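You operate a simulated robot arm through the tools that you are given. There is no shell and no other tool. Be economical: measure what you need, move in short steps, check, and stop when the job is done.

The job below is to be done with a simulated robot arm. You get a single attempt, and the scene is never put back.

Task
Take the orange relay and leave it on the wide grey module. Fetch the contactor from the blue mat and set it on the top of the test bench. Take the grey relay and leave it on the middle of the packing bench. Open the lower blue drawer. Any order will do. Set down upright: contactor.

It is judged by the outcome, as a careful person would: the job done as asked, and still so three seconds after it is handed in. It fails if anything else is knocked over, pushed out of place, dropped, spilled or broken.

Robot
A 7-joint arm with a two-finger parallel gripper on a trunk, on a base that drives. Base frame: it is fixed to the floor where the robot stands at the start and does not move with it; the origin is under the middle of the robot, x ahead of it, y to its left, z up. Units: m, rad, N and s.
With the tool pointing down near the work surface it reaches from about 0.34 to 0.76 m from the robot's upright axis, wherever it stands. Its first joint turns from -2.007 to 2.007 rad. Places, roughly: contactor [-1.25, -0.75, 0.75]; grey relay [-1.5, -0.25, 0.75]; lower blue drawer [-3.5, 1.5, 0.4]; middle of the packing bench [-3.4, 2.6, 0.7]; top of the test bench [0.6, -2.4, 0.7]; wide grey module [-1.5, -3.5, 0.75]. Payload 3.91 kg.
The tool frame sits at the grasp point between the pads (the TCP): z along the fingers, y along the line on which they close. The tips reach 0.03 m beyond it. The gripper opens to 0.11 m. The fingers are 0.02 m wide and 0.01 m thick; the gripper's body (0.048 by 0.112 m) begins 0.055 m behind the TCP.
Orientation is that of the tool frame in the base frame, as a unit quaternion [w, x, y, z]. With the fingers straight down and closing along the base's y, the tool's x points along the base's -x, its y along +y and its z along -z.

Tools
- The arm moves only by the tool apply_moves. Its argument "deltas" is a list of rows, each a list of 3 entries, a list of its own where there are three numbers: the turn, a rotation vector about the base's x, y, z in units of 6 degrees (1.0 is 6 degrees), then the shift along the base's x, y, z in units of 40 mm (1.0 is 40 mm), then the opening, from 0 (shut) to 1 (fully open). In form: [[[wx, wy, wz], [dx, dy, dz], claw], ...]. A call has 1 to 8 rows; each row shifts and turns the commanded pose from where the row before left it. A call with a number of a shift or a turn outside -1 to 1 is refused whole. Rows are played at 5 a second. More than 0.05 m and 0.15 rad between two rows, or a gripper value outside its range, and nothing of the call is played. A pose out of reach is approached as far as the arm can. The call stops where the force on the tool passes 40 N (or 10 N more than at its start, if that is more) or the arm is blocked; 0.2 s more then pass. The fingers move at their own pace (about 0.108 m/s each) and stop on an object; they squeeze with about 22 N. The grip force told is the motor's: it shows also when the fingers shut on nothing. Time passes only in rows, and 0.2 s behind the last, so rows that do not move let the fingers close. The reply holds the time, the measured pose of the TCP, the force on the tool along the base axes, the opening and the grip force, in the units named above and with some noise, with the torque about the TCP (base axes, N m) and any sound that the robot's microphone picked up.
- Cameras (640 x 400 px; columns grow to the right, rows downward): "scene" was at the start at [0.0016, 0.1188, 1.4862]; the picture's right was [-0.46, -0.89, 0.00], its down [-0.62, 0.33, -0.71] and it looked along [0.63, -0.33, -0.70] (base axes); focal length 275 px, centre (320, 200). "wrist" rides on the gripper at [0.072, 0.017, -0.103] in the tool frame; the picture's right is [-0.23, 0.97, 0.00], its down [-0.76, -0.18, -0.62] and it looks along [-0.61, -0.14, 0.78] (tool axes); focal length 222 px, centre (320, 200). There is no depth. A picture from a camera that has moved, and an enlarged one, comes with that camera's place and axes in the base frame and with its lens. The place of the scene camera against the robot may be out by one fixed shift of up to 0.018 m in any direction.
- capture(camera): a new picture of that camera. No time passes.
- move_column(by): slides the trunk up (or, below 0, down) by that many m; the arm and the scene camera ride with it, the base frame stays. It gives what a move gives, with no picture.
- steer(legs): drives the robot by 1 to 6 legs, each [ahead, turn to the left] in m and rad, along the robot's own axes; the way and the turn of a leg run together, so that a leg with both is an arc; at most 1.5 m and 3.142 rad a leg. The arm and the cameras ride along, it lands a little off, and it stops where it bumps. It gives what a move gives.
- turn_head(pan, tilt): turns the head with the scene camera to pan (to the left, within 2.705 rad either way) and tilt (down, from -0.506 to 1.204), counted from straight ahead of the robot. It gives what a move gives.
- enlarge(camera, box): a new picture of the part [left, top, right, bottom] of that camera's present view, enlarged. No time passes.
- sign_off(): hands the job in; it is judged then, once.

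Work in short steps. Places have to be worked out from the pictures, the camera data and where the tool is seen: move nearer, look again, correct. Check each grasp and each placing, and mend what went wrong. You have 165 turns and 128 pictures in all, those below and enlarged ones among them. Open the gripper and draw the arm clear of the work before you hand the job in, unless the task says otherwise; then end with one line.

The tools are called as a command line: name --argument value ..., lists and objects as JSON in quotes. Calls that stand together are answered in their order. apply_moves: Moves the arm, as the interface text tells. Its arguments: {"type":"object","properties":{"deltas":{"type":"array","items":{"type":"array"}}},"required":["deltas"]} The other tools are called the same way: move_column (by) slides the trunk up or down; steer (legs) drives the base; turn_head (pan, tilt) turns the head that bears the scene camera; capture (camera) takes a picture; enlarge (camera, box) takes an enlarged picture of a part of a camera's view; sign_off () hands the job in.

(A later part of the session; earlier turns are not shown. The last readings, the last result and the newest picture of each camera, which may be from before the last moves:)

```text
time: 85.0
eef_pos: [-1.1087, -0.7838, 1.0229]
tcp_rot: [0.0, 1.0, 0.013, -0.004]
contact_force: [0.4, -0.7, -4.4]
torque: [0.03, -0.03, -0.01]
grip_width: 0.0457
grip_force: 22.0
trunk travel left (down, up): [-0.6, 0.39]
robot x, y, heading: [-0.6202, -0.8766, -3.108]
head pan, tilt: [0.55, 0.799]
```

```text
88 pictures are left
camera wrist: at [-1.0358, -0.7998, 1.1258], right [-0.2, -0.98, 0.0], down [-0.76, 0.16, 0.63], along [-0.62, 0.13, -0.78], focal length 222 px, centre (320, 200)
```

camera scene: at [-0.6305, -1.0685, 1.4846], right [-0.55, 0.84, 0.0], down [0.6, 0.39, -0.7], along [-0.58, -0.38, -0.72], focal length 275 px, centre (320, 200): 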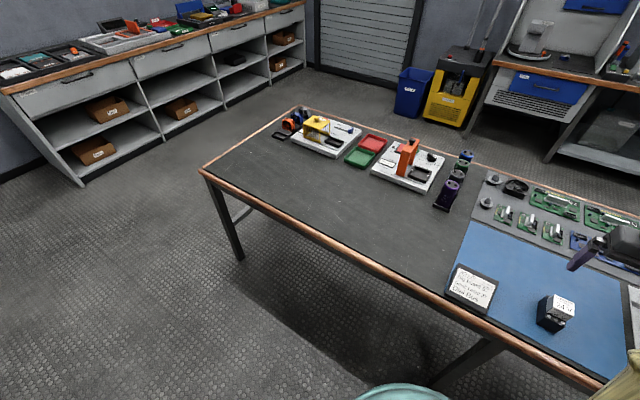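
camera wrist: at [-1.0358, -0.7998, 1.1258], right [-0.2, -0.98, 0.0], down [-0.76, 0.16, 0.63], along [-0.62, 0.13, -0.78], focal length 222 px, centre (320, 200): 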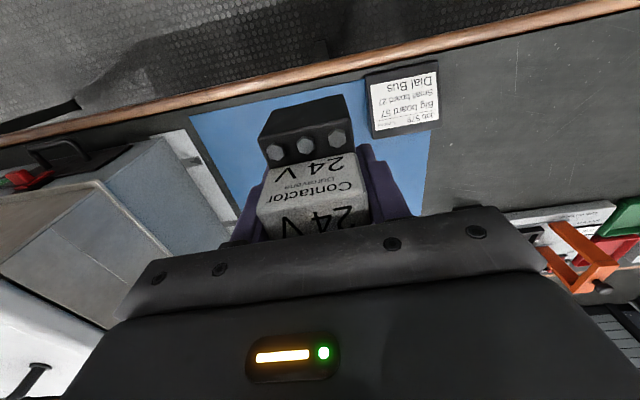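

Contactor held. I'll back off, turn toward -y, and drive along the aisle to the test bench.

steer --legs '[[-0.3, 0], [0, 1.54], [1.45, 0]]'

turn_head --pan 1.2 --tilt 0.7

capture --camera "scene"

```text
time: 97.7
eef_pos: [-0.3691, -2.8185, 1.0221]
tcp_rot: [0.001, 0.7, 0.714, -0.002]
contact_force: [0.0, -1.0, -3.1]
torque: [0.02, -0.01, -0.04]
grip_width: 0.0459
grip_force: 22.4
trunk travel left (down, up): [-0.6, 0.39]
robot x, y, heading: [-0.2711, -2.3217, -1.54]
head pan, tilt: [0.55, 0.799]
```

```text
time: 98.8
eef_pos: [-0.3682, -2.8198, 1.0232]
tcp_rot: [0.002, 0.7, 0.714, -0.002]
contact_force: [-0.1, -1.0, -3.3]
torque: [-0.01, 0.01, -0.01]
grip_width: 0.046
grip_force: 22.2
trunk travel left (down, up): [-0.6, 0.39]
robot x, y, heading: [-0.2762, -2.3253, -1.544]
head pan, tilt: [1.201, 0.7]
```

```text
87 pictures are left
camera scene: at [-0.0535, -2.2862, 1.4928], right [-0.34, -0.94, 0.0], down [-0.61, 0.22, -0.76], along [0.72, -0.26, -0.64], focal length 275 px, centre (320, 200)
```

scene: 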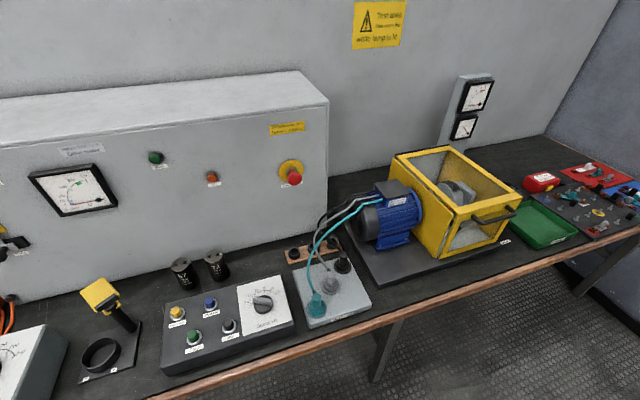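

Candidate free spot: the strip between the cabinet and the control box. Enlarging to judge its size.

enlarge --camera "scene" --box '[100, 200, 420, 400]'

turn_head --pan 1.9 --tilt 0.7

capture --camera "scene"

```text
2.00 times, centred on (260, 300) of scene
camera zoom: at [-0.0535, -2.2862, 1.4928], right [-0.34, -0.94, 0.0], down [-0.61, 0.22, -0.76], along [0.72, -0.26, -0.64], focal length 549 px, centre (440, 0)
```

zoom: 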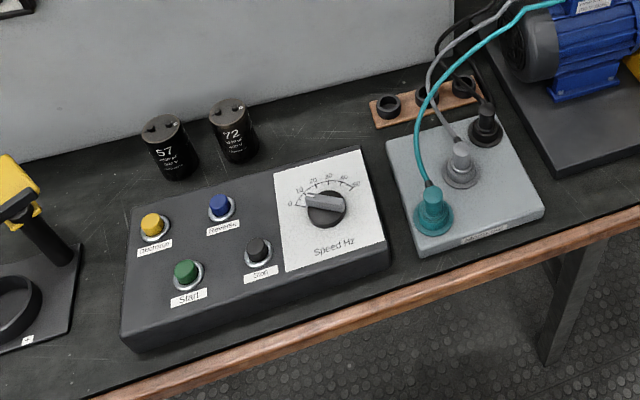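

```text
time: 99.8
eef_pos: [-0.3696, -2.8198, 1.0231]
tcp_rot: [0.002, 0.699, 0.715, -0.002]
contact_force: [0.0, -0.5, -2.9]
torque: [0.02, 0.01, 0.04]
grip_width: 0.046
grip_force: 22.1
trunk travel left (down, up): [-0.6, 0.39]
robot x, y, heading: [-0.2754, -2.3266, -1.542]
head pan, tilt: [1.901, 0.7]
```

```text
85 pictures are left
camera scene: at [-0.0539, -2.2279, 1.4928], right [0.35, -0.94, 0.0], down [-0.6, -0.22, -0.77], along [0.72, 0.27, -0.64], focal length 275 px, centre (320, 200)
```

scene: 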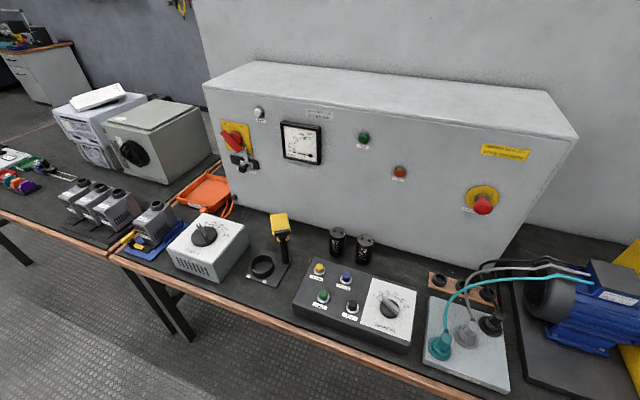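

There is a clear strip, about 0.19 m square, centred near (0.56, -2.28), between the "72" capacitor, wooden block, cabinet and control box. I'll face the bench and approach.

steer --legs '[[0, 1.54], [0.12, 0]]'

apply_moves --deltas '[[[0, 0, 0], [0.5, 0, 0.7], 0], [[0, 0, 0], [0.5, 0, 0.7], 0]]'

capture --camera "wrist"

```text
time: 104.8
eef_pos: [0.3315, -2.4499, 1.0223]
tcp_rot: [0.003, 0.017, 1.0, 0.0]
contact_force: [-0.2, -0.7, -3.2]
torque: [-0.03, -0.01, -0.02]
grip_width: 0.046
grip_force: 22.3
trunk travel left (down, up): [-0.6, 0.39]
robot x, y, heading: [-0.1557, -2.326, -0.034]
head pan, tilt: [1.901, 0.7]
```

```text
time: 105.3
eef_pos: [0.3714, -2.4496, 1.0776]
tcp_rot: [0.002, 0.017, 1.0, 0.0]
contact_force: [-0.6, -0.3, -3.7]
torque: [-0.01, 0.02, -0.03]
grip_width: 0.0459
grip_force: 21.8
trunk travel left (down, up): [-0.6, 0.39]
robot x, y, heading: [-0.156, -2.3291, -0.032]
head pan, tilt: [1.901, 0.7]
```

```text
84 pictures are left
camera wrist: at [0.3001, -2.4313, 1.1808], right [0.26, 0.97, 0.0], down [0.75, -0.2, 0.63], along [0.6, -0.16, -0.78], focal length 222 px, centre (320, 200)
```

wrist: 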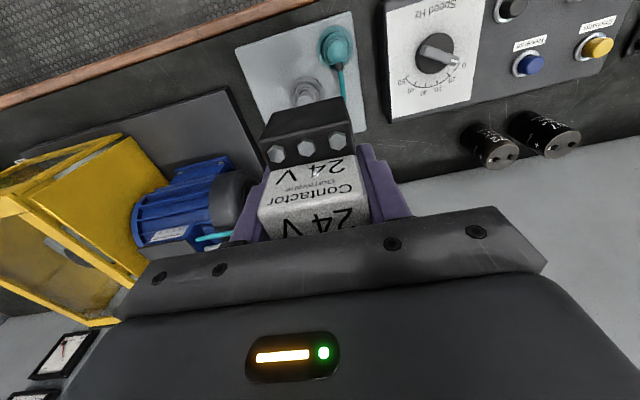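

Wrist and scene estimates agree: gap centre y≈-2.28, free x from 0.46 to 0.64. Moving above (0.565, -2.28) at height.

apply_moves --deltas '[[[0, 0, 0], [0.7, 0.8, 0], 0], [[0, 0, 0], [0.7, 0.8, 0], 0], [[0, 0, 0], [0.8, 0.8, 0], 0], [[0, 0, 0], [0.9, 0.8, 0], 0], [[0, 0, 0], [0.9, 0.8, 0], 0], [[0, 0, 0], [0.85, 0.25, 0], 0], [[0, 0, 0], [0, 0, -0.8], 0], [[0, 0, 0], [0, 0, -0.8], 0]]'

capture --camera "wrist"

capture --camera "scene"

```text
time: 107.2
eef_pos: [0.5535, -2.2826, 1.0104]
tcp_rot: [0.003, 0.018, 1.0, 0.0]
contact_force: [-1.5, -0.3, -3.5]
torque: [0.01, -0.02, 0.0]
grip_width: 0.0458
grip_force: 22.1
out of reach, approached as far as the arm can: row 6
trunk travel left (down, up): [-0.6, 0.39]
robot x, y, heading: [-0.1564, -2.3292, -0.034]
head pan, tilt: [1.901, 0.7]
```

```text
83 pictures are left
camera wrist: at [0.4818, -2.2636, 1.114], right [0.26, 0.97, 0.0], down [0.75, -0.2, 0.63], along [0.61, -0.16, -0.78], focal length 222 px, centre (320, 200)
```

wrist: 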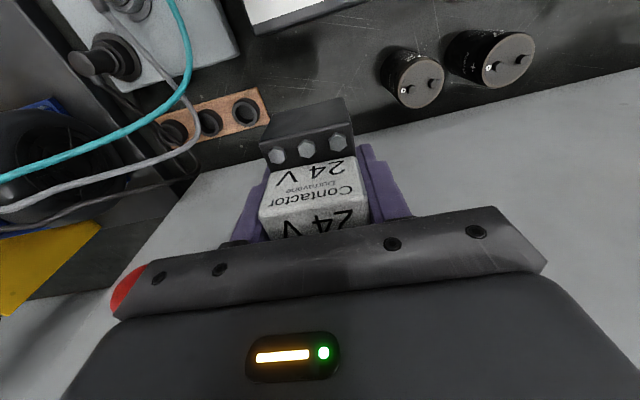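

```text
82 pictures are left
camera scene: at [-0.2474, -2.0889, 1.4928], right [0.96, 0.29, 0.0], down [0.19, -0.62, -0.76], along [-0.22, 0.73, -0.64], focal length 275 px, centre (320, 200)
```

scene: 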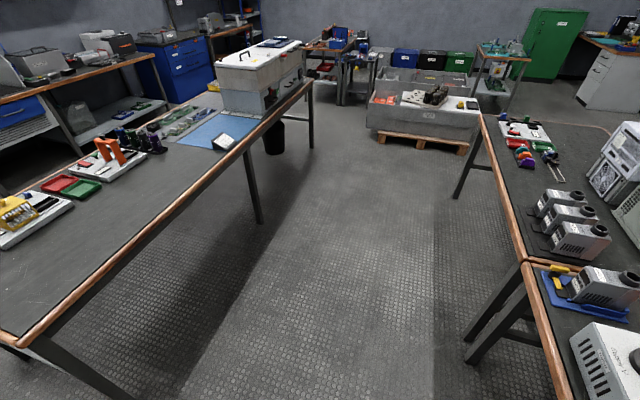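

Positioned at (0.553, -2.283) with clear bench below. Lowering to z≈0.83 and rechecking.

apply_moves --deltas '[[[0, 0, 0], [0, 0, -0.9], 0], [[0, 0, 0], [0, 0, -0.9], 0], [[0, 0, 0], [0, 0, -0.9], 0], [[0, 0, 0], [0, 0, -0.9], 0], [[0, 0, 0], [0, 0, -0.9], 0]]'

capture --camera "wrist"

turn_head --pan 0.3 --tilt 0.75

capture --camera "scene"

```text
time: 108.3
eef_pos: [0.5538, -2.2829, 0.8295]
tcp_rot: [0.002, 0.017, 1.0, 0.0]
contact_force: [0.7, -0.1, -2.9]
torque: [0.01, 0.02, 0.01]
grip_width: 0.0459
grip_force: 21.9
trunk travel left (down, up): [-0.6, 0.39]
robot x, y, heading: [-0.1563, -2.3299, -0.032]
head pan, tilt: [1.901, 0.7]
```

```text
81 pictures are left
camera wrist: at [0.4811, -2.2634, 0.9326], right [0.26, 0.97, 0.0], down [0.75, -0.2, 0.63], along [0.61, -0.16, -0.78], focal length 222 px, centre (320, 200)
```

wrist: 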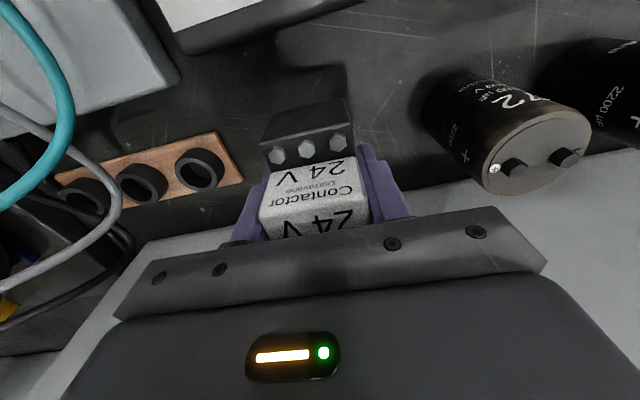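

```text
time: 110.0
eef_pos: [0.5516, -2.2827, 0.8303]
tcp_rot: [0.003, 0.017, 1.0, 0.0]
contact_force: [0.0, 0.0, -3.7]
torque: [-0.01, 0.02, 0.0]
grip_width: 0.046
grip_force: 22.0
trunk travel left (down, up): [-0.6, 0.39]
robot x, y, heading: [-0.1596, -2.3281, -0.027]
head pan, tilt: [0.3, 0.75]
```

```text
80 pictures are left
camera scene: at [-0.1416, -2.1479, 1.4885], right [0.27, -0.96, 0.0], down [-0.66, -0.18, -0.73], along [0.7, 0.19, -0.68], focal length 275 px, centre (320, 200)
```

scene: 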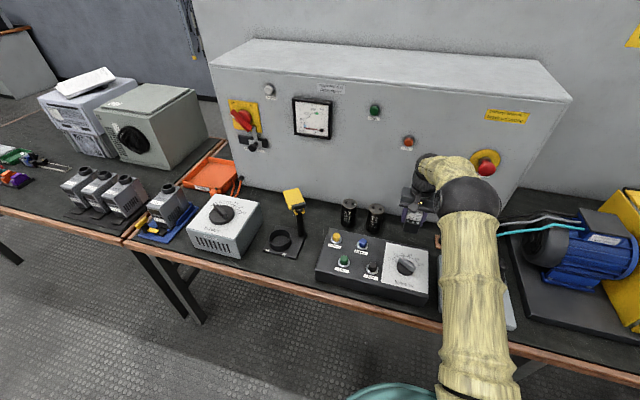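

Clear on all sides. Lowering to just above the surface, then in fine steps until contact.

apply_moves --deltas '[[[0, 0, 0], [0, 0, -0.8], 0], [[0, 0, 0], [0, 0, -0.6], 0], [[0, 0, 0], [0, 0, -0.12], 0], [[0, 0, 0], [0, 0, -0.1], 0]]'

```text
time: 111.0
eef_pos: [0.5528, -2.2813, 0.7675]
tcp_rot: [0.004, 0.018, 1.0, 0.0]
contact_force: [0.0, -1.3, -3.6]
torque: [0.03, 0.01, -0.05]
grip_width: 0.0459
grip_force: 22.1
trunk travel left (down, up): [-0.6, 0.39]
robot x, y, heading: [-0.155, -2.33, -0.032]
head pan, tilt: [0.3, 0.75]
```

Not yet in contact; continuing with 2–3 mm steps.

apply_moves --deltas '[[[0, 0, 0], [0, 0, -0.06], 0], [[0, 0, 0], [0, 0, -0.05], 0], [[0, 0, 0], [0, 0, 0], 0]]'

```text
time: 111.8
eef_pos: [0.5547, -2.2826, 0.7631]
tcp_rot: [0.003, 0.017, 1.0, 0.001]
contact_force: [0.6, 0.1, -4.1]
torque: [-0.01, 0.0, 0.01]
grip_width: 0.0458
grip_force: 21.8
trunk travel left (down, up): [-0.6, 0.39]
robot x, y, heading: [-0.1537, -2.3281, -0.037]
head pan, tilt: [0.3, 0.75]
```

apply_moves --deltas '[[[0, 0, 0], [0, 0, -0.05], 0], [[0, 0, 0], [0, 0, -0.05], 0], [[0, 0, 0], [0, 0, 0], 0]]'

enlarge --camera "wrist" --box '[220, 60, 420, 185]'

```text
time: 112.6
eef_pos: [0.5547, -2.2828, 0.7605]
tcp_rot: [0.004, 0.017, 1.0, 0.0]
contact_force: [-1.1, 2.0, 11.2]
torque: [0.0, 0.61, -0.06]
grip_width: 0.046
grip_force: 21.8
trunk travel left (down, up): [-0.6, 0.39]
robot x, y, heading: [-0.1566, -2.324, -0.031]
head pan, tilt: [0.3, 0.75]
```

```text
3.20 times, centred on (320, 122) of wrist
camera zoom: at [0.4814, -2.2633, 0.8635], right [0.26, 0.97, 0.0], down [0.75, -0.2, 0.63], along [0.61, -0.16, -0.78], focal length 711 px, centre (320, 448)
```

zoom: 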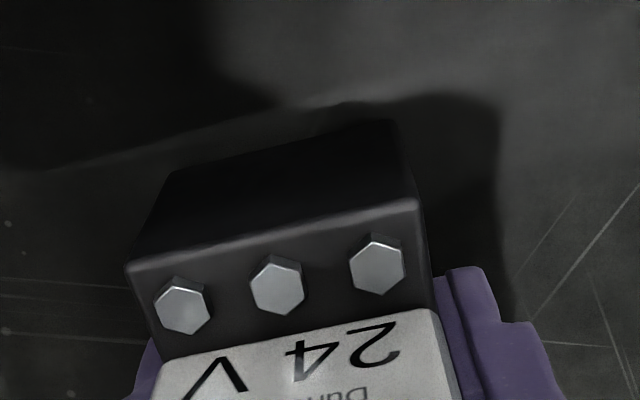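

The contactor touches the bench (11 N up). Releasing gently and retreating straight up.

apply_moves --deltas '[[[0, 0, 0], [0, 0, 0.02], 0.5], [[0, 0, 0], [0, 0, 0], 0.62], [[0, 0, 0], [0, 0, 0], 0.62], [[0, 0, 0], [0, 0, 0.5], 0.62], [[0, 0, 0], [0, 0, 1], 0.62], [[0, 0, 0], [0, 0, 1], 0.62], [[0, 0, 0], [0, 0, 1], 0.62]]'

capture --camera "wrist"

```text
time: 114.2
eef_pos: [0.5528, -2.2817, 0.8993]
tcp_rot: [0.003, 0.017, 1.0, 0.0]
contact_force: [-0.6, -1.6, -0.6]
torque: [-0.02, -0.01, -0.01]
grip_width: 0.0683
grip_force: 0.0
trunk travel left (down, up): [-0.6, 0.39]
robot x, y, heading: [-0.1554, -2.3269, -0.03]
head pan, tilt: [0.3, 0.75]
```

```text
78 pictures are left
camera wrist: at [0.481, -2.263, 1.0024], right [0.26, 0.97, 0.0], down [0.75, -0.2, 0.63], along [0.61, -0.16, -0.78], focal length 222 px, centre (320, 200)
```

wrist: 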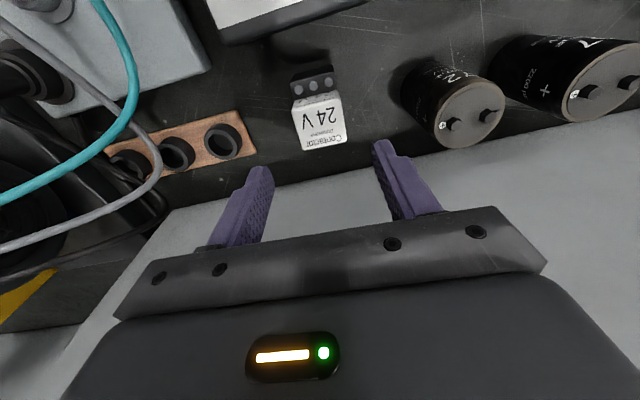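

The contactor stands upright on the test bench. Now retract and drive around the island's end to its far side, where the grey relay should be accessible.

apply_moves --deltas '[[[0, 0, 0], [0, 0, 1], 0.62], [[0, 0, 0], [-0.5, 0, 1], 0.62], [[0, 0, 0], [-0.6, 0, 1], 0.62], [[0, 0, 0], [-0.8, 0, 0.7], 0.62], [[0, 0, 0], [-1, 0, 0], 0.62]]'

steer --legs '[[-0.35, 0], [0, -3.0]]'

turn_head --pan -0.3 --tilt 0.5

capture --camera "scene"

```text
time: 115.4
eef_pos: [0.4364, -2.2833, 1.049]
tcp_rot: [0.002, 0.018, 1.0, 0.001]
contact_force: [-0.1, -0.1, 0.0]
torque: [0.01, -0.01, -0.01]
grip_width: 0.0681
grip_force: 0.1
trunk travel left (down, up): [-0.6, 0.39]
robot x, y, heading: [-0.1579, -2.327, -0.03]
head pan, tilt: [0.3, 0.75]
```

```text
time: 124.8
eef_pos: [-1.0936, -2.4237, 1.0488]
tcp_rot: [0.0, 0.999, 0.035, -0.003]
contact_force: [0.0, 0.0, -1.0]
torque: [0.0, 0.02, -0.01]
grip_width: 0.0684
grip_force: 0.0
trunk travel left (down, up): [-0.6, 0.39]
robot x, y, heading: [-0.5123, -2.3186, -3.069]
head pan, tilt: [0.3, 0.75]
```

```text
time: 125.8
eef_pos: [-1.0931, -2.4238, 1.0488]
tcp_rot: [0.0, 0.999, 0.035, -0.003]
contact_force: [0.0, 0.1, -0.7]
torque: [-0.01, 0.01, -0.03]
grip_width: 0.0683
grip_force: 0.0
trunk travel left (down, up): [-0.6, 0.39]
robot x, y, heading: [-0.5083, -2.3213, -3.068]
head pan, tilt: [-0.3, 0.499]
```

```text
77 pictures are left
camera scene: at [-0.5369, -2.4421, 1.5105], right [0.22, 0.97, 0.0], down [0.47, -0.11, -0.88], along [-0.86, 0.2, -0.48], focal length 275 px, centre (320, 200)
```

scene: 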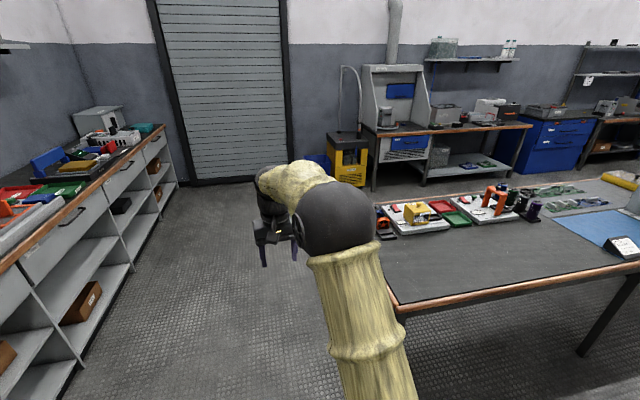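

Path along the island's end is clear. Driving west then north along the island's far side.

steer --legs '[[0, 0.099], [1.5, 0], [0.45, 0], [0, -1.743], [1.4, 0], [0.7, 0]]'

turn_head --pan -1.3 --tilt 0.7

capture --camera "scene"

```text
time: 150.4
eef_pos: [-2.5559, 0.0261, 1.049]
tcp_rot: [-0.002, 0.715, -0.699, -0.002]
contact_force: [-0.1, -0.3, -0.6]
torque: [-0.02, -0.01, 0.01]
grip_width: 0.0683
grip_force: 0.0
trunk travel left (down, up): [-0.6, 0.39]
robot x, y, heading: [-2.4823, -0.5648, 1.593]
head pan, tilt: [-0.3, 0.499]
```

```text
time: 151.7
eef_pos: [-2.5547, 0.0272, 1.0483]
tcp_rot: [-0.002, 0.714, -0.7, -0.002]
contact_force: [0.3, 0.1, -0.6]
torque: [-0.02, 0.02, 0.01]
grip_width: 0.0682
grip_force: 0.1
trunk travel left (down, up): [-0.6, 0.39]
robot x, y, heading: [-2.4774, -0.5632, 1.589]
head pan, tilt: [-1.3, 0.7]
```

```text
76 pictures are left
camera scene: at [-2.5598, -0.5988, 1.4928], right [0.29, -0.96, 0.0], down [-0.62, -0.19, -0.77], along [0.73, 0.22, -0.64], focal length 275 px, centre (320, 200)
```

scene: 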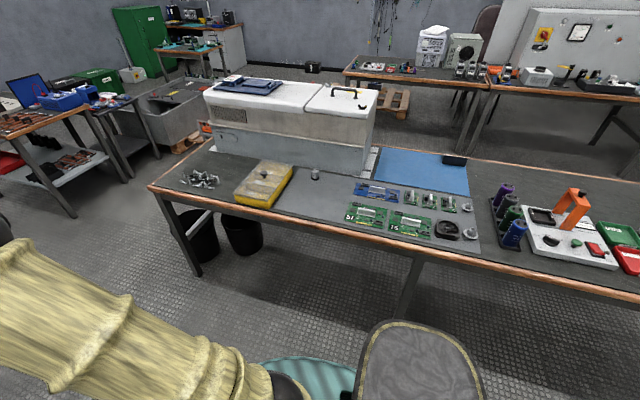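

enlarge --camera "scene" --box '[160, 130, 480, 330]'

enlarge --camera "scene" --box '[270, 150, 370, 212]'

```text
2.00 times, centred on (320, 230) of scene
camera zoom: at [-2.5598, -0.5988, 1.4928], right [0.29, -0.96, 0.0], down [-0.62, -0.19, -0.77], along [0.73, 0.22, -0.64], focal length 549 px, centre (320, 140)
```

zoom: 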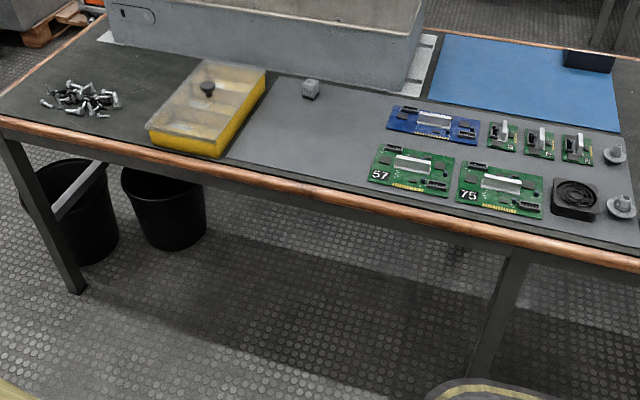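

```text
6.40 times, centred on (320, 181) of scene
camera zoom: at [-2.5598, -0.5988, 1.4928], right [0.29, -0.96, 0.0], down [-0.62, -0.19, -0.77], along [0.73, 0.22, -0.64], focal length 1758 px, centre (320, 322)
```

zoom: 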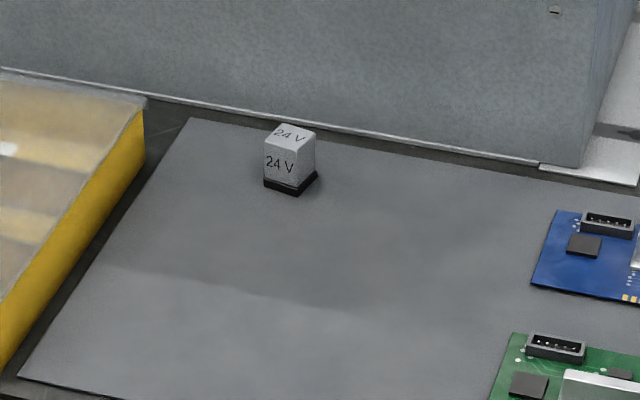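

The grey relay (24 V) is near (-1.536, -0.267), about 0.08 m in front of the chamber. I'll position facing it.

apply_moves --deltas '[[[0, 0, 0], [0, -0.9, 0], 0.62], [[0, 0, 0], [0, -0.9, 0], 0.62], [[0, 0, 0], [0, -0.9, 0], 0.62]]'

steer --legs '[[0.24, 0], [0, -1.59], [0.22, 0]]'

capture --camera "wrist"

turn_head --pan 0.5 --tilt 0.7

capture --camera "scene"

```text
time: 152.5
eef_pos: [-2.5551, -0.081, 1.0482]
tcp_rot: [-0.002, 0.714, -0.7, -0.002]
contact_force: [-0.3, -0.1, 0.6]
torque: [0.0, 0.05, 0.01]
grip_width: 0.0682
grip_force: 0.1
trunk travel left (down, up): [-0.6, 0.39]
robot x, y, heading: [-2.4826, -0.564, 1.594]
head pan, tilt: [-1.3, 0.7]
```

```text
time: 159.4
eef_pos: [-1.7769, -0.2618, 1.048]
tcp_rot: [0.003, 0.0, 1.0, 0.0]
contact_force: [0.0, 0.8, -0.3]
torque: [0.01, -0.01, -0.01]
grip_width: 0.0682
grip_force: 0.1
trunk travel left (down, up): [-0.6, 0.39]
robot x, y, heading: [-2.2629, -0.3284, 0.007]
head pan, tilt: [-1.3, 0.7]
```

```text
73 pictures are left
camera wrist: at [-1.8493, -0.2458, 1.1508], right [0.23, 0.97, 0.0], down [0.76, -0.18, 0.63], along [0.61, -0.14, -0.78], focal length 222 px, centre (320, 200)
```

wrist: 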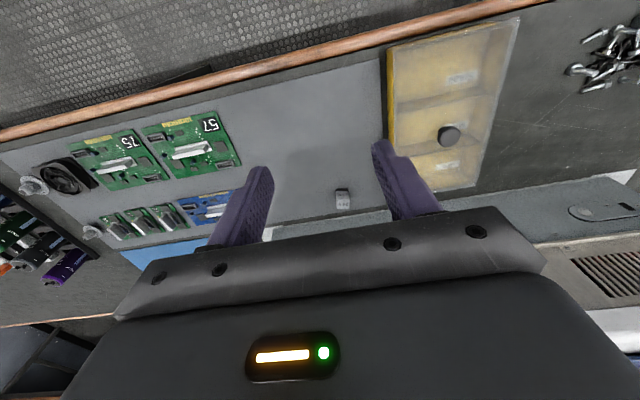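

```text
time: 161.2
eef_pos: [-1.7756, -0.2619, 1.0482]
tcp_rot: [0.002, 0.0, 1.0, 0.0]
contact_force: [0.3, 0.5, 0.4]
torque: [-0.03, -0.02, 0.01]
grip_width: 0.0681
grip_force: 0.2
trunk travel left (down, up): [-0.6, 0.39]
robot x, y, heading: [-2.2615, -0.3264, 0.013]
head pan, tilt: [0.499, 0.7]
```

```text
72 pictures are left
camera scene: at [-2.2585, -0.1318, 1.4928], right [0.48, -0.88, 0.0], down [-0.56, -0.31, -0.76], along [0.67, 0.37, -0.64], focal length 275 px, centre (320, 200)
```

scene: 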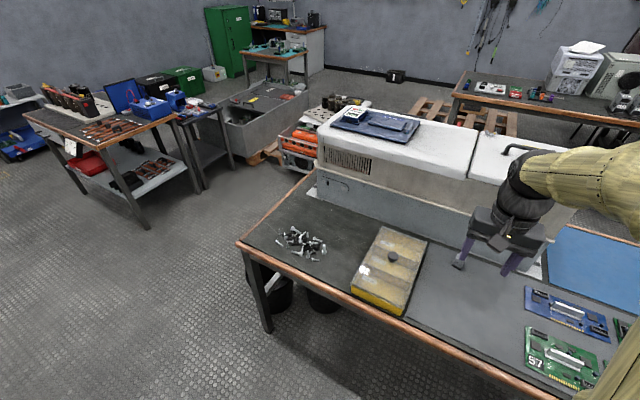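

Relay confirmed at about (-1.52, -0.267). I'll drive 5 cm closer and bring the gripper toward it, checking chamber clearance.

steer --legs '[[0.05, 0]]'

apply_moves --deltas '[[[0, 0, 0], [0.9, 0, -0.8], 0.62], [[0, 0, 0], [0.9, 0, -0.8], 0.62], [[0, 0, 0], [0.9, 0, -0.8], 0.62], [[0, 0, 0], [0.8, 0, -0.8], 0.62]]'

capture --camera "wrist"

turn_head --pan 0.2 --tilt 0.8

capture --camera "scene"

```text
time: 162.1
eef_pos: [-1.7264, -0.2607, 1.048]
tcp_rot: [0.003, -0.001, 1.0, 0.001]
contact_force: [-0.2, -0.1, 0.4]
torque: [-0.01, -0.01, 0.02]
grip_width: 0.0681
grip_force: 0.2
trunk travel left (down, up): [-0.6, 0.39]
robot x, y, heading: [-2.2162, -0.3289, 0.002]
head pan, tilt: [0.499, 0.7]
```

```text
time: 163.1
eef_pos: [-1.5866, -0.26, 0.9181]
tcp_rot: [0.003, 0.0, 1.0, -0.001]
contact_force: [-0.2, 1.0, 0.2]
torque: [-0.01, 0.02, 0.0]
grip_width: 0.0682
grip_force: 0.1
trunk travel left (down, up): [-0.6, 0.39]
robot x, y, heading: [-2.2141, -0.3268, 0.003]
head pan, tilt: [0.499, 0.7]
```

```text
71 pictures are left
camera wrist: at [-1.6596, -0.2446, 1.0208], right [0.23, 0.97, 0.0], down [0.76, -0.18, 0.63], along [0.61, -0.14, -0.78], focal length 222 px, centre (320, 200)
```

wrist: 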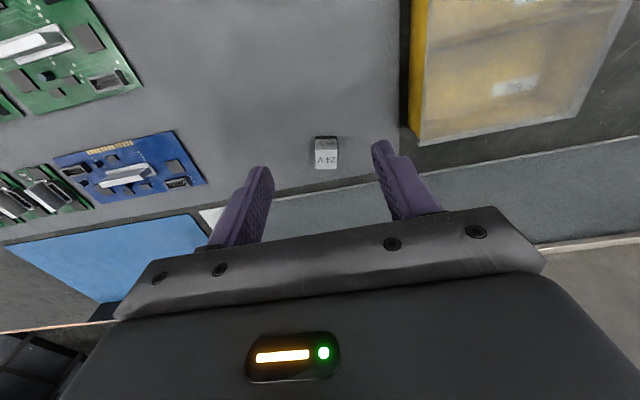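

```text
time: 163.9
eef_pos: [-1.5882, -0.261, 0.9186]
tcp_rot: [0.003, 0.0, 1.0, 0.0]
contact_force: [0.2, 0.2, 0.4]
torque: [0.0, 0.01, 0.04]
grip_width: 0.0684
grip_force: 0.1
trunk travel left (down, up): [-0.6, 0.39]
robot x, y, heading: [-2.214, -0.3295, 0.007]
head pan, tilt: [0.201, 0.799]
```

```text
70 pictures are left
camera scene: at [-2.2042, -0.1559, 1.4846], right [0.21, -0.98, 0.0], down [-0.7, -0.15, -0.7], along [0.68, 0.14, -0.72], focal length 275 px, centre (320, 200)
```

scene: 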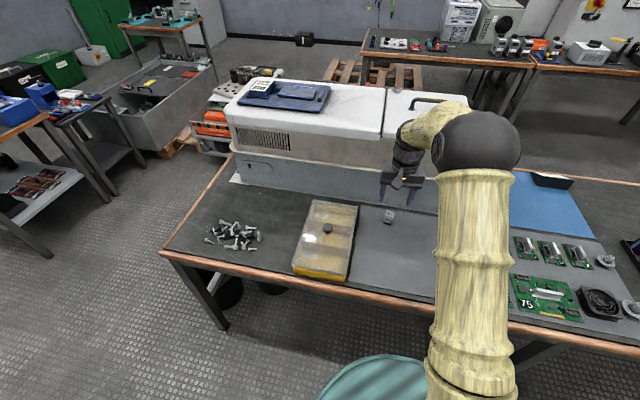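

The chamber face is about 7 cm past the relay, so I'll tilt the tool 15° back for clearance while approaching above the relay.

apply_moves --deltas '[[[0, -1, 0], [0, 0, 0], 0.62], [[0, -1, 0], [0.3, -0.05, -0.4], 0.62], [[0, -0.5, 0], [0.5, -0.08, -0.7], 0.62], [[0, 0, 0], [0.6, 0, -0.9], 0.62]]'

capture --camera "wrist"

enlarge --camera "scene" --box '[300, 80, 500, 205]'

```text
time: 164.9
eef_pos: [-1.527, -0.2672, 0.84]
tcp_rot: [0.133, 0.0, 0.991, 0.0]
contact_force: [-0.3, 0.2, -0.3]
torque: [-0.01, 0.01, 0.0]
grip_width: 0.0683
grip_force: 0.1
trunk travel left (down, up): [-0.6, 0.39]
robot x, y, heading: [-2.2106, -0.3266, 0.008]
head pan, tilt: [0.201, 0.799]
```

```text
69 pictures are left
camera wrist: at [-1.6237, -0.251, 0.9208], right [0.22, 0.97, 0.06], down [0.57, -0.18, 0.8], along [0.79, -0.14, -0.59], focal length 222 px, centre (320, 200)
```

wrist: 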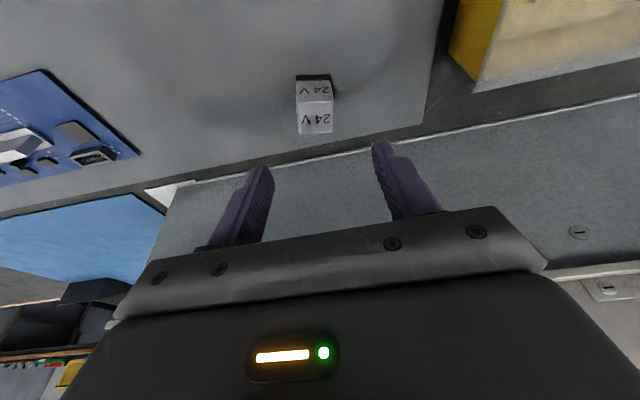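

```text
3.20 times, centred on (400, 142) of scene
camera zoom: at [-2.2034, -0.1559, 1.4845], right [0.21, -0.98, 0.0], down [-0.7, -0.15, -0.7], along [0.68, 0.14, -0.72], focal length 879 px, centre (64, 384)
```

zoom: 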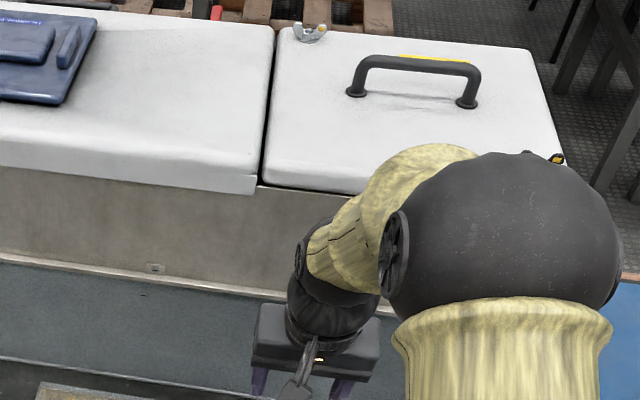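

Relay top centre at (-1.521, -0.267), aligned. Descending to z≈0.768 and gripping.

apply_moves --deltas '[[[0, 0, 0], [0.05, 0, -0.9], 0.62], [[0, 0, 0], [0.05, 0, -0.9], 0.62], [[0, 0, 0], [0, 0, 0], 0], [[0, 0, 0], [0, 0, 0], 0], [[0, 0, 0], [0, 0, 0], 0]]'

capture --camera "wrist"

```text
time: 166.1
eef_pos: [-1.5267, -0.2678, 0.7684]
tcp_rot: [0.133, 0.0, 0.991, 0.0]
contact_force: [0.3, 0.6, -0.2]
torque: [0.05, -0.03, 0.02]
grip_width: 0.0294
grip_force: 22.1
trunk travel left (down, up): [-0.6, 0.39]
robot x, y, heading: [-2.2102, -0.3319, 0.004]
head pan, tilt: [0.201, 0.799]
```

```text
67 pictures are left
camera wrist: at [-1.6239, -0.2511, 0.8491], right [0.22, 0.97, 0.06], down [0.57, -0.18, 0.8], along [0.79, -0.14, -0.59], focal length 222 px, centre (320, 200)
```

wrist: 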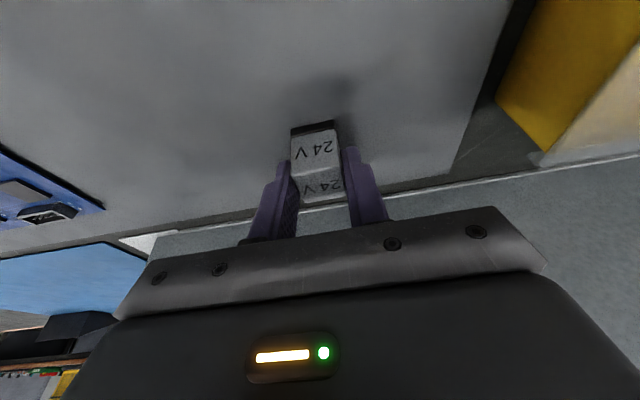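

Gripped at 29 mm. Lifting while drawing back from the chamber, then untilting.

apply_moves --deltas '[[[0, 0, 0], [0, 0, 0.6], 0], [[0, 0, 0], [0, 0, 1], 0], [[0, 0, 0], [-0.3, 0, 1], 0], [[0, 0, 0], [-0.8, 0, 0.8], 0], [[0, 1, 0], [-0.8, 0, 0.8], 0], [[0, 1, 0], [-0.8, 0, 0.8], 0], [[0, 0.5, 0], [-0.8, 0, 0.8], 0], [[0, 0, 0], [-0.8, 0, 0.8], 0]]'

turn_head --pan 1.3 --tilt 0.5

capture --camera "scene"

capture --camera "wrist"

```text
time: 167.9
eef_pos: [-1.7014, -0.2668, 1.0326]
tcp_rot: [0.002, -0.001, 1.0, -0.001]
contact_force: [-0.4, 0.1, 0.3]
torque: [0.03, 0.02, -0.01]
grip_width: 0.0294
grip_force: 22.3
trunk travel left (down, up): [-0.6, 0.39]
robot x, y, heading: [-2.2118, -0.3281, 0.001]
head pan, tilt: [0.201, 0.799]
```

```text
time: 169.2
eef_pos: [-1.6996, -0.2673, 1.0305]
tcp_rot: [0.003, 0.0, 1.0, 0.0]
contact_force: [-0.2, 0.4, -0.2]
torque: [-0.02, 0.03, -0.01]
grip_width: 0.0294
grip_force: 21.9
trunk travel left (down, up): [-0.6, 0.39]
robot x, y, heading: [-2.2092, -0.3279, 0.001]
head pan, tilt: [1.3, 0.499]
```

```text
66 pictures are left
camera scene: at [-2.2592, -0.0847, 1.5105], right [0.96, -0.26, 0.0], down [-0.13, -0.46, -0.88], along [0.23, 0.85, -0.48], focal length 275 px, centre (320, 200)
```

scene: 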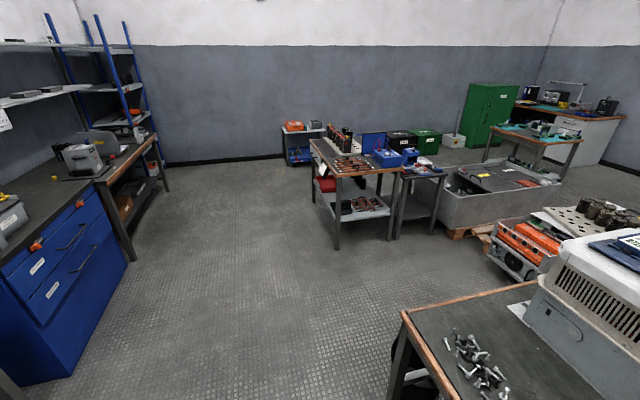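

```text
65 pictures are left
camera wrist: at [-1.7722, -0.2504, 1.1338], right [0.23, 0.97, 0.0], down [0.76, -0.18, 0.63], along [0.61, -0.14, -0.78], focal length 222 px, centre (320, 200)
```

wrist: 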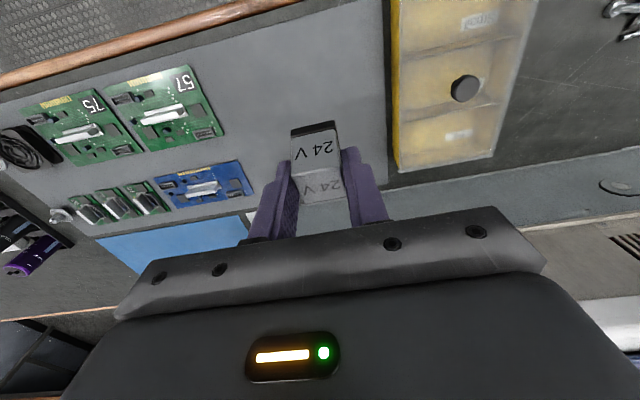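

Relay held. I'll drive north to the packing bench area and turn to face it.

steer --legs '[[-0.2, 0], [0, 1.571], [1.45, 0], [1.3, 0], [0, 1.571]]'

turn_head --pan 0.4 --tilt 0.6

capture --camera "scene"

turn_head --pan -0.4 --tilt 0.6

capture --camera "scene"

```text
time: 191.4
eef_pos: [-2.9543, 2.3305, 1.0306]
tcp_rot: [-0.001, 1.0, 0.025, -0.002]
contact_force: [0.5, 0.1, -0.6]
torque: [-0.01, -0.01, 0.0]
grip_width: 0.0296
grip_force: 21.8
trunk travel left (down, up): [-0.6, 0.39]
robot x, y, heading: [-2.4468, 2.4198, -3.081]
head pan, tilt: [1.3, 0.499]
```

```text
time: 192.6
eef_pos: [-2.9542, 2.3297, 1.0314]
tcp_rot: [0.0, 1.0, 0.026, -0.002]
contact_force: [-0.5, -0.5, -0.9]
torque: [0.0, 0.0, 0.02]
grip_width: 0.0295
grip_force: 21.8
trunk travel left (down, up): [-0.6, 0.39]
robot x, y, heading: [-2.4477, 2.4179, -3.09]
head pan, tilt: [0.4, 0.6]
```

```text
64 pictures are left
camera scene: at [-2.4685, 2.2334, 1.5014], right [-0.44, 0.9, 0.0], down [0.51, 0.25, -0.82], along [-0.74, -0.36, -0.57], focal length 275 px, centre (320, 200)
```

scene: 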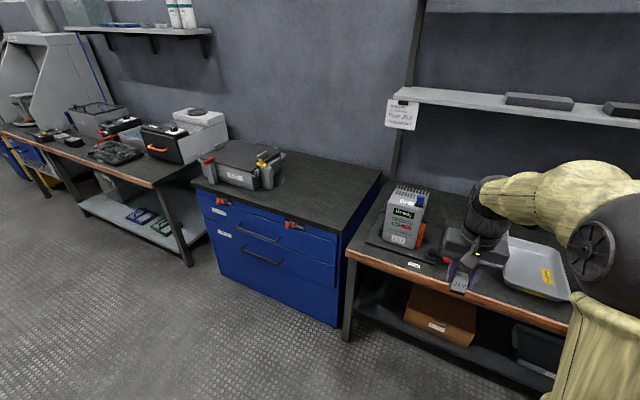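

```text
time: 193.8
eef_pos: [-2.9545, 2.3297, 1.0317]
tcp_rot: [0.0, 1.0, 0.026, -0.002]
contact_force: [0.3, 0.1, -0.5]
torque: [0.0, -0.01, 0.02]
grip_width: 0.0295
grip_force: 21.7
trunk travel left (down, up): [-0.6, 0.39]
robot x, y, heading: [-2.4445, 2.4188, -3.084]
head pan, tilt: [-0.4, 0.6]
```

```text
63 pictures are left
camera scene: at [-2.4725, 2.3021, 1.5014], right [0.34, 0.94, 0.0], down [0.53, -0.19, -0.82], along [-0.78, 0.28, -0.57], focal length 275 px, centre (320, 200)
```

scene: 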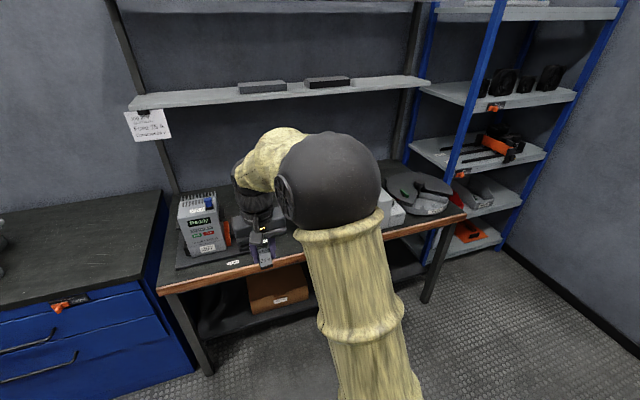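

The packing bench has a printer-like box, a grey tray and other items; looking with the wrist camera.

apply_moves --deltas '[[[0, 0, 0], [0, 0.9, 0.5], 0], [[0, 0, 0], [0, 0.9, 0.5], 0], [[0, 0, 0], [0, 0.9, 0.5], 0], [[0, 0, 0], [0, 0.9, 0], 0]]'

capture --camera "wrist"

turn_head --pan 0.2 --tilt 0.6

capture --camera "scene"

```text
time: 194.8
eef_pos: [-2.9541, 2.4762, 1.0916]
tcp_rot: [-0.001, 1.0, 0.025, -0.002]
contact_force: [-0.1, 0.2, -1.7]
torque: [-0.01, -0.03, -0.01]
grip_width: 0.0296
grip_force: 21.9
trunk travel left (down, up): [-0.6, 0.39]
robot x, y, heading: [-2.448, 2.4186, -3.08]
head pan, tilt: [-0.4, 0.6]
```

```text
62 pictures are left
camera wrist: at [-2.8802, 2.462, 1.1939], right [-0.18, -0.98, 0.0], down [-0.77, 0.14, 0.63], along [-0.62, 0.11, -0.78], focal length 222 px, centre (320, 200)
```

wrist: 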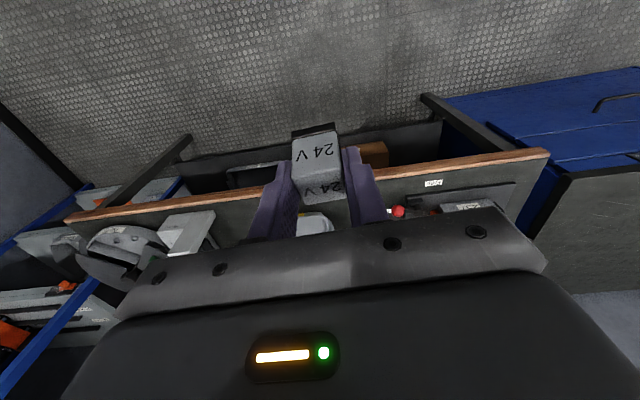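

```text
time: 195.8
eef_pos: [-2.9545, 2.4739, 1.0908]
tcp_rot: [0.0, 1.0, 0.025, -0.002]
contact_force: [-0.6, 0.1, 0.0]
torque: [0.0, 0.03, 0.04]
grip_width: 0.0296
grip_force: 21.7
trunk travel left (down, up): [-0.6, 0.39]
robot x, y, heading: [-2.4445, 2.415, -3.084]
head pan, tilt: [0.201, 0.6]
```

```text
61 pictures are left
camera scene: at [-2.4747, 2.2501, 1.5014], right [-0.25, 0.97, 0.0], down [0.55, 0.14, -0.82], along [-0.8, -0.21, -0.57], focal length 275 px, centre (320, 200)
```

scene: 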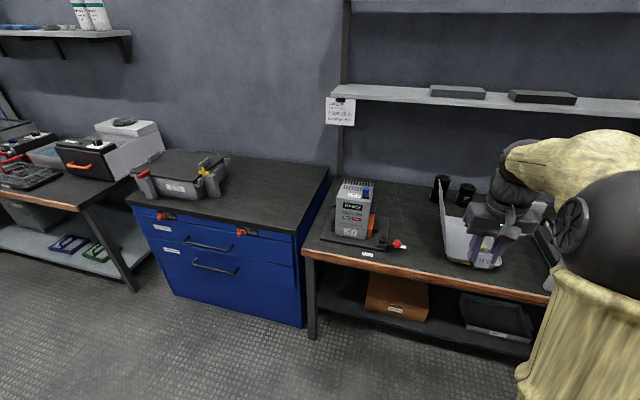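

The bench spans y≈2.0–3.29 with a grey tray near its exact middle. I'll drive closer and view it from above.

steer --legs '[[0, -0.058], [0.33, 0]]'

capture --camera "wrist"

turn_head --pan 0.35 --tilt 0.9

capture --camera "scene"

```text
time: 198.4
eef_pos: [-3.2851, 2.5059, 1.0896]
tcp_rot: [0.0, 1.0, -0.004, -0.003]
contact_force: [-0.3, 0.0, -0.5]
torque: [-0.01, -0.02, 0.0]
grip_width: 0.0291
grip_force: 22.2
trunk travel left (down, up): [-0.6, 0.39]
robot x, y, heading: [-2.7791, 2.415, 3.133]
head pan, tilt: [0.201, 0.6]
```

```text
60 pictures are left
camera wrist: at [-3.2117, 2.4877, 1.1935], right [-0.24, -0.97, 0.0], down [-0.76, 0.18, 0.63], along [-0.61, 0.15, -0.78], focal length 222 px, centre (320, 200)
```

wrist: 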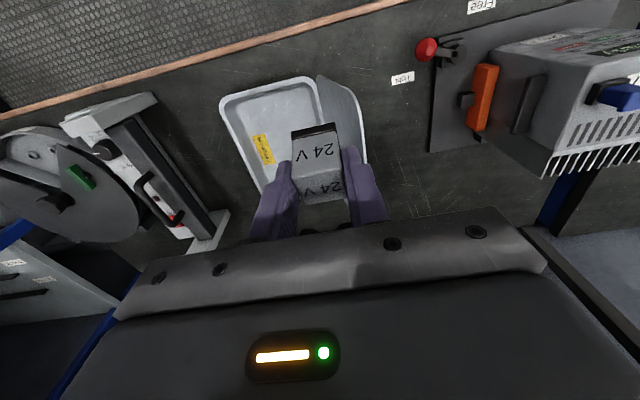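

```text
time: 199.2
eef_pos: [-3.2841, 2.5064, 1.0907]
tcp_rot: [0.0, 1.0, -0.006, -0.004]
contact_force: [-0.6, 1.1, -0.6]
torque: [-0.04, 0.02, -0.01]
grip_width: 0.0293
grip_force: 22.0
trunk travel left (down, up): [-0.6, 0.39]
robot x, y, heading: [-2.7801, 2.4142, 3.142]
head pan, tilt: [0.351, 0.901]
```

```text
59 pictures are left
camera scene: at [-2.8035, 2.2436, 1.4767], right [-0.34, 0.94, 0.0], down [0.74, 0.27, -0.62], along [-0.58, -0.21, -0.78], focal length 275 px, centre (320, 200)
```

scene: 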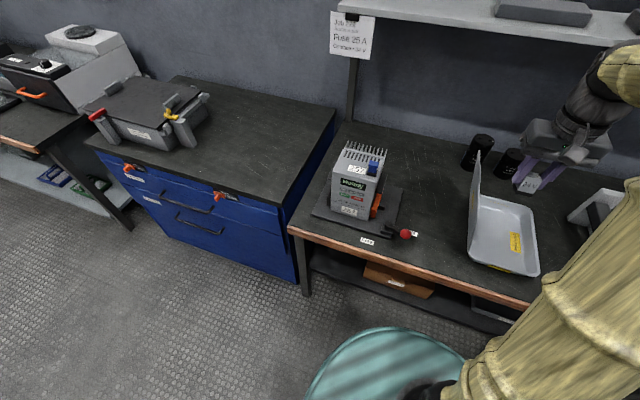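

The tray with its lid occupies the exact centre; free gaps lie on both sides. I'll shift the wrist camera to inspect the gap on the far side of the tray.

apply_moves --deltas '[[[0, 0, 0], [0.6, 1, 0], 0], [[0, 0, 0], [0.6, 1, 0], 0], [[0, 0, 0], [0, 1, 0], 0], [[0, 0, 0], [0, 1, 0], 0], [[0, 0, 0], [0, 1, 0], 0]]'

capture --camera "wrist"

turn_head --pan -0.1 --tilt 0.85

capture --camera "scene"

```text
time: 200.4
eef_pos: [-3.235, 2.7045, 1.09]
tcp_rot: [0.001, 1.0, -0.006, -0.002]
contact_force: [0.2, 0.2, -0.1]
torque: [0.03, -0.01, -0.02]
grip_width: 0.0296
grip_force: 21.9
trunk travel left (down, up): [-0.6, 0.39]
robot x, y, heading: [-2.7792, 2.422, 3.136]
head pan, tilt: [0.351, 0.901]
```

```text
58 pictures are left
camera wrist: at [-3.1621, 2.6861, 1.1941], right [-0.24, -0.97, 0.0], down [-0.76, 0.19, 0.63], along [-0.61, 0.15, -0.78], focal length 222 px, centre (320, 200)
```

wrist: 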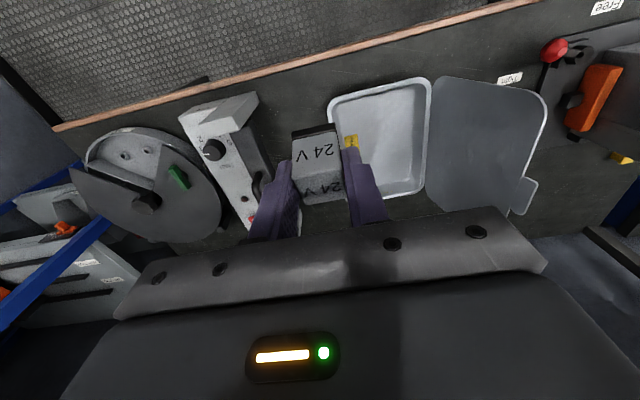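

```text
time: 201.3
eef_pos: [-3.2349, 2.7028, 1.091]
tcp_rot: [-0.001, 1.0, -0.005, -0.003]
contact_force: [-0.3, -0.7, -0.8]
torque: [0.0, 0.01, 0.04]
grip_width: 0.0293
grip_force: 22.5
trunk travel left (down, up): [-0.6, 0.39]
robot x, y, heading: [-2.7833, 2.4181, 3.142]
head pan, tilt: [-0.099, 0.85]
```

```text
57 pictures are left
camera scene: at [-2.8103, 2.2773, 1.4805], right [0.1, 0.99, 0.0], down [0.75, -0.08, -0.66], along [-0.66, 0.07, -0.75], focal length 275 px, centre (320, 200)
```

scene: 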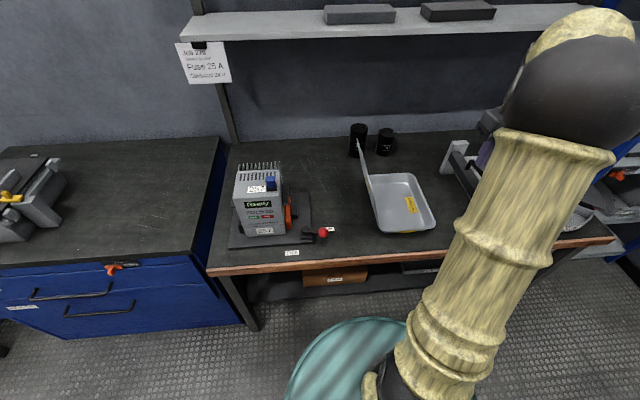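

Triangulating: the tray lid stands to z≈0.94 at y≈2.47 on one side; the gap on the other side (y≈2.71–2.84) is clear and closest to the bench middle (y≈2.64). I'll go above (-3.42, 2.768) and lower.

apply_moves --deltas '[[[0, 0, 0], [-0.7, 0.4, -0.7], 0], [[0, 0, 0], [-0.7, 0.4, -0.7], 0], [[0, 0, 0], [-0.7, 0.4, -0.7], 0], [[0, 0, 0], [-0.7, 0.4, -0.7], 0], [[0, 0, 0], [-0.9, 0, -0.7], 0], [[0, 0, 0], [-0.9, 0, 0], 0]]'

capture --camera "wrist"

```text
time: 202.7
eef_pos: [-3.4213, 2.7685, 0.9487]
tcp_rot: [0.0, 1.0, -0.005, -0.001]
contact_force: [0.1, -0.4, -1.1]
torque: [0.03, -0.01, 0.01]
grip_width: 0.0293
grip_force: 21.9
trunk travel left (down, up): [-0.6, 0.39]
robot x, y, heading: [-2.7799, 2.4176, 3.137]
head pan, tilt: [-0.099, 0.85]
```

```text
56 pictures are left
camera wrist: at [-3.3474, 2.751, 1.0524], right [-0.24, -0.97, 0.0], down [-0.76, 0.19, 0.63], along [-0.61, 0.15, -0.78], focal length 222 px, centre (320, 200)
```

wrist: 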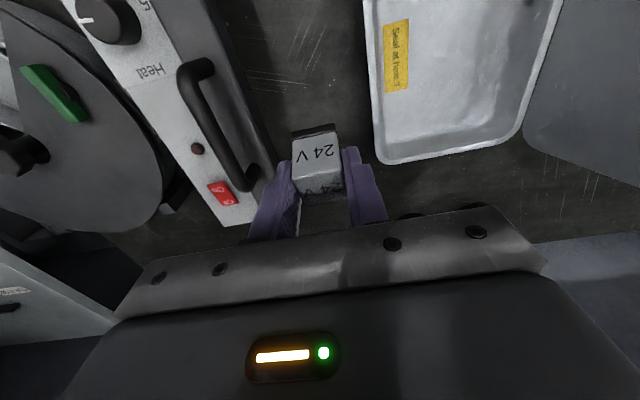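

The landing point is centred in the gap between the heat sealer and the tray. Lowering to just above the bench.

apply_moves --deltas '[[[0, 0, 0], [0, 0, -0.9], 0], [[0, 0, 0], [0, 0, -0.9], 0], [[0, 0, 0], [0, 0, -0.9], 0], [[0, 0, 0], [0, 0, -0.9], 0]]'

capture --camera "wrist"

```text
time: 203.7
eef_pos: [-3.4191, 2.7717, 0.806]
tcp_rot: [-0.001, 1.0, -0.006, -0.003]
contact_force: [-0.4, 0.2, -0.7]
torque: [-0.01, 0.01, 0.03]
grip_width: 0.0294
grip_force: 21.5
trunk travel left (down, up): [-0.6, 0.39]
robot x, y, heading: [-2.7797, 2.4171, 3.136]
head pan, tilt: [-0.099, 0.85]
```

```text
55 pictures are left
camera wrist: at [-3.3471, 2.753, 0.909], right [-0.24, -0.97, 0.0], down [-0.76, 0.18, 0.63], along [-0.61, 0.15, -0.78], focal length 222 px, centre (320, 200)
```

wrist: 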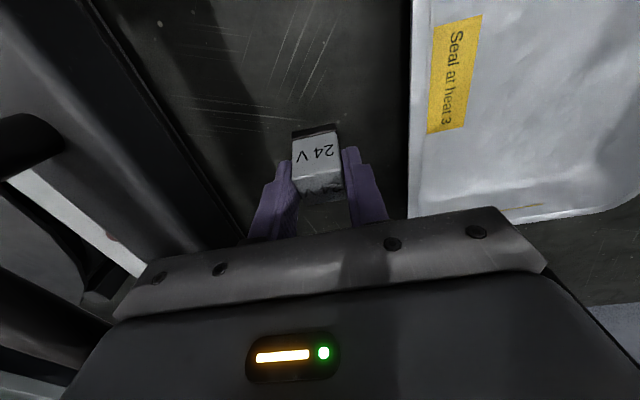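

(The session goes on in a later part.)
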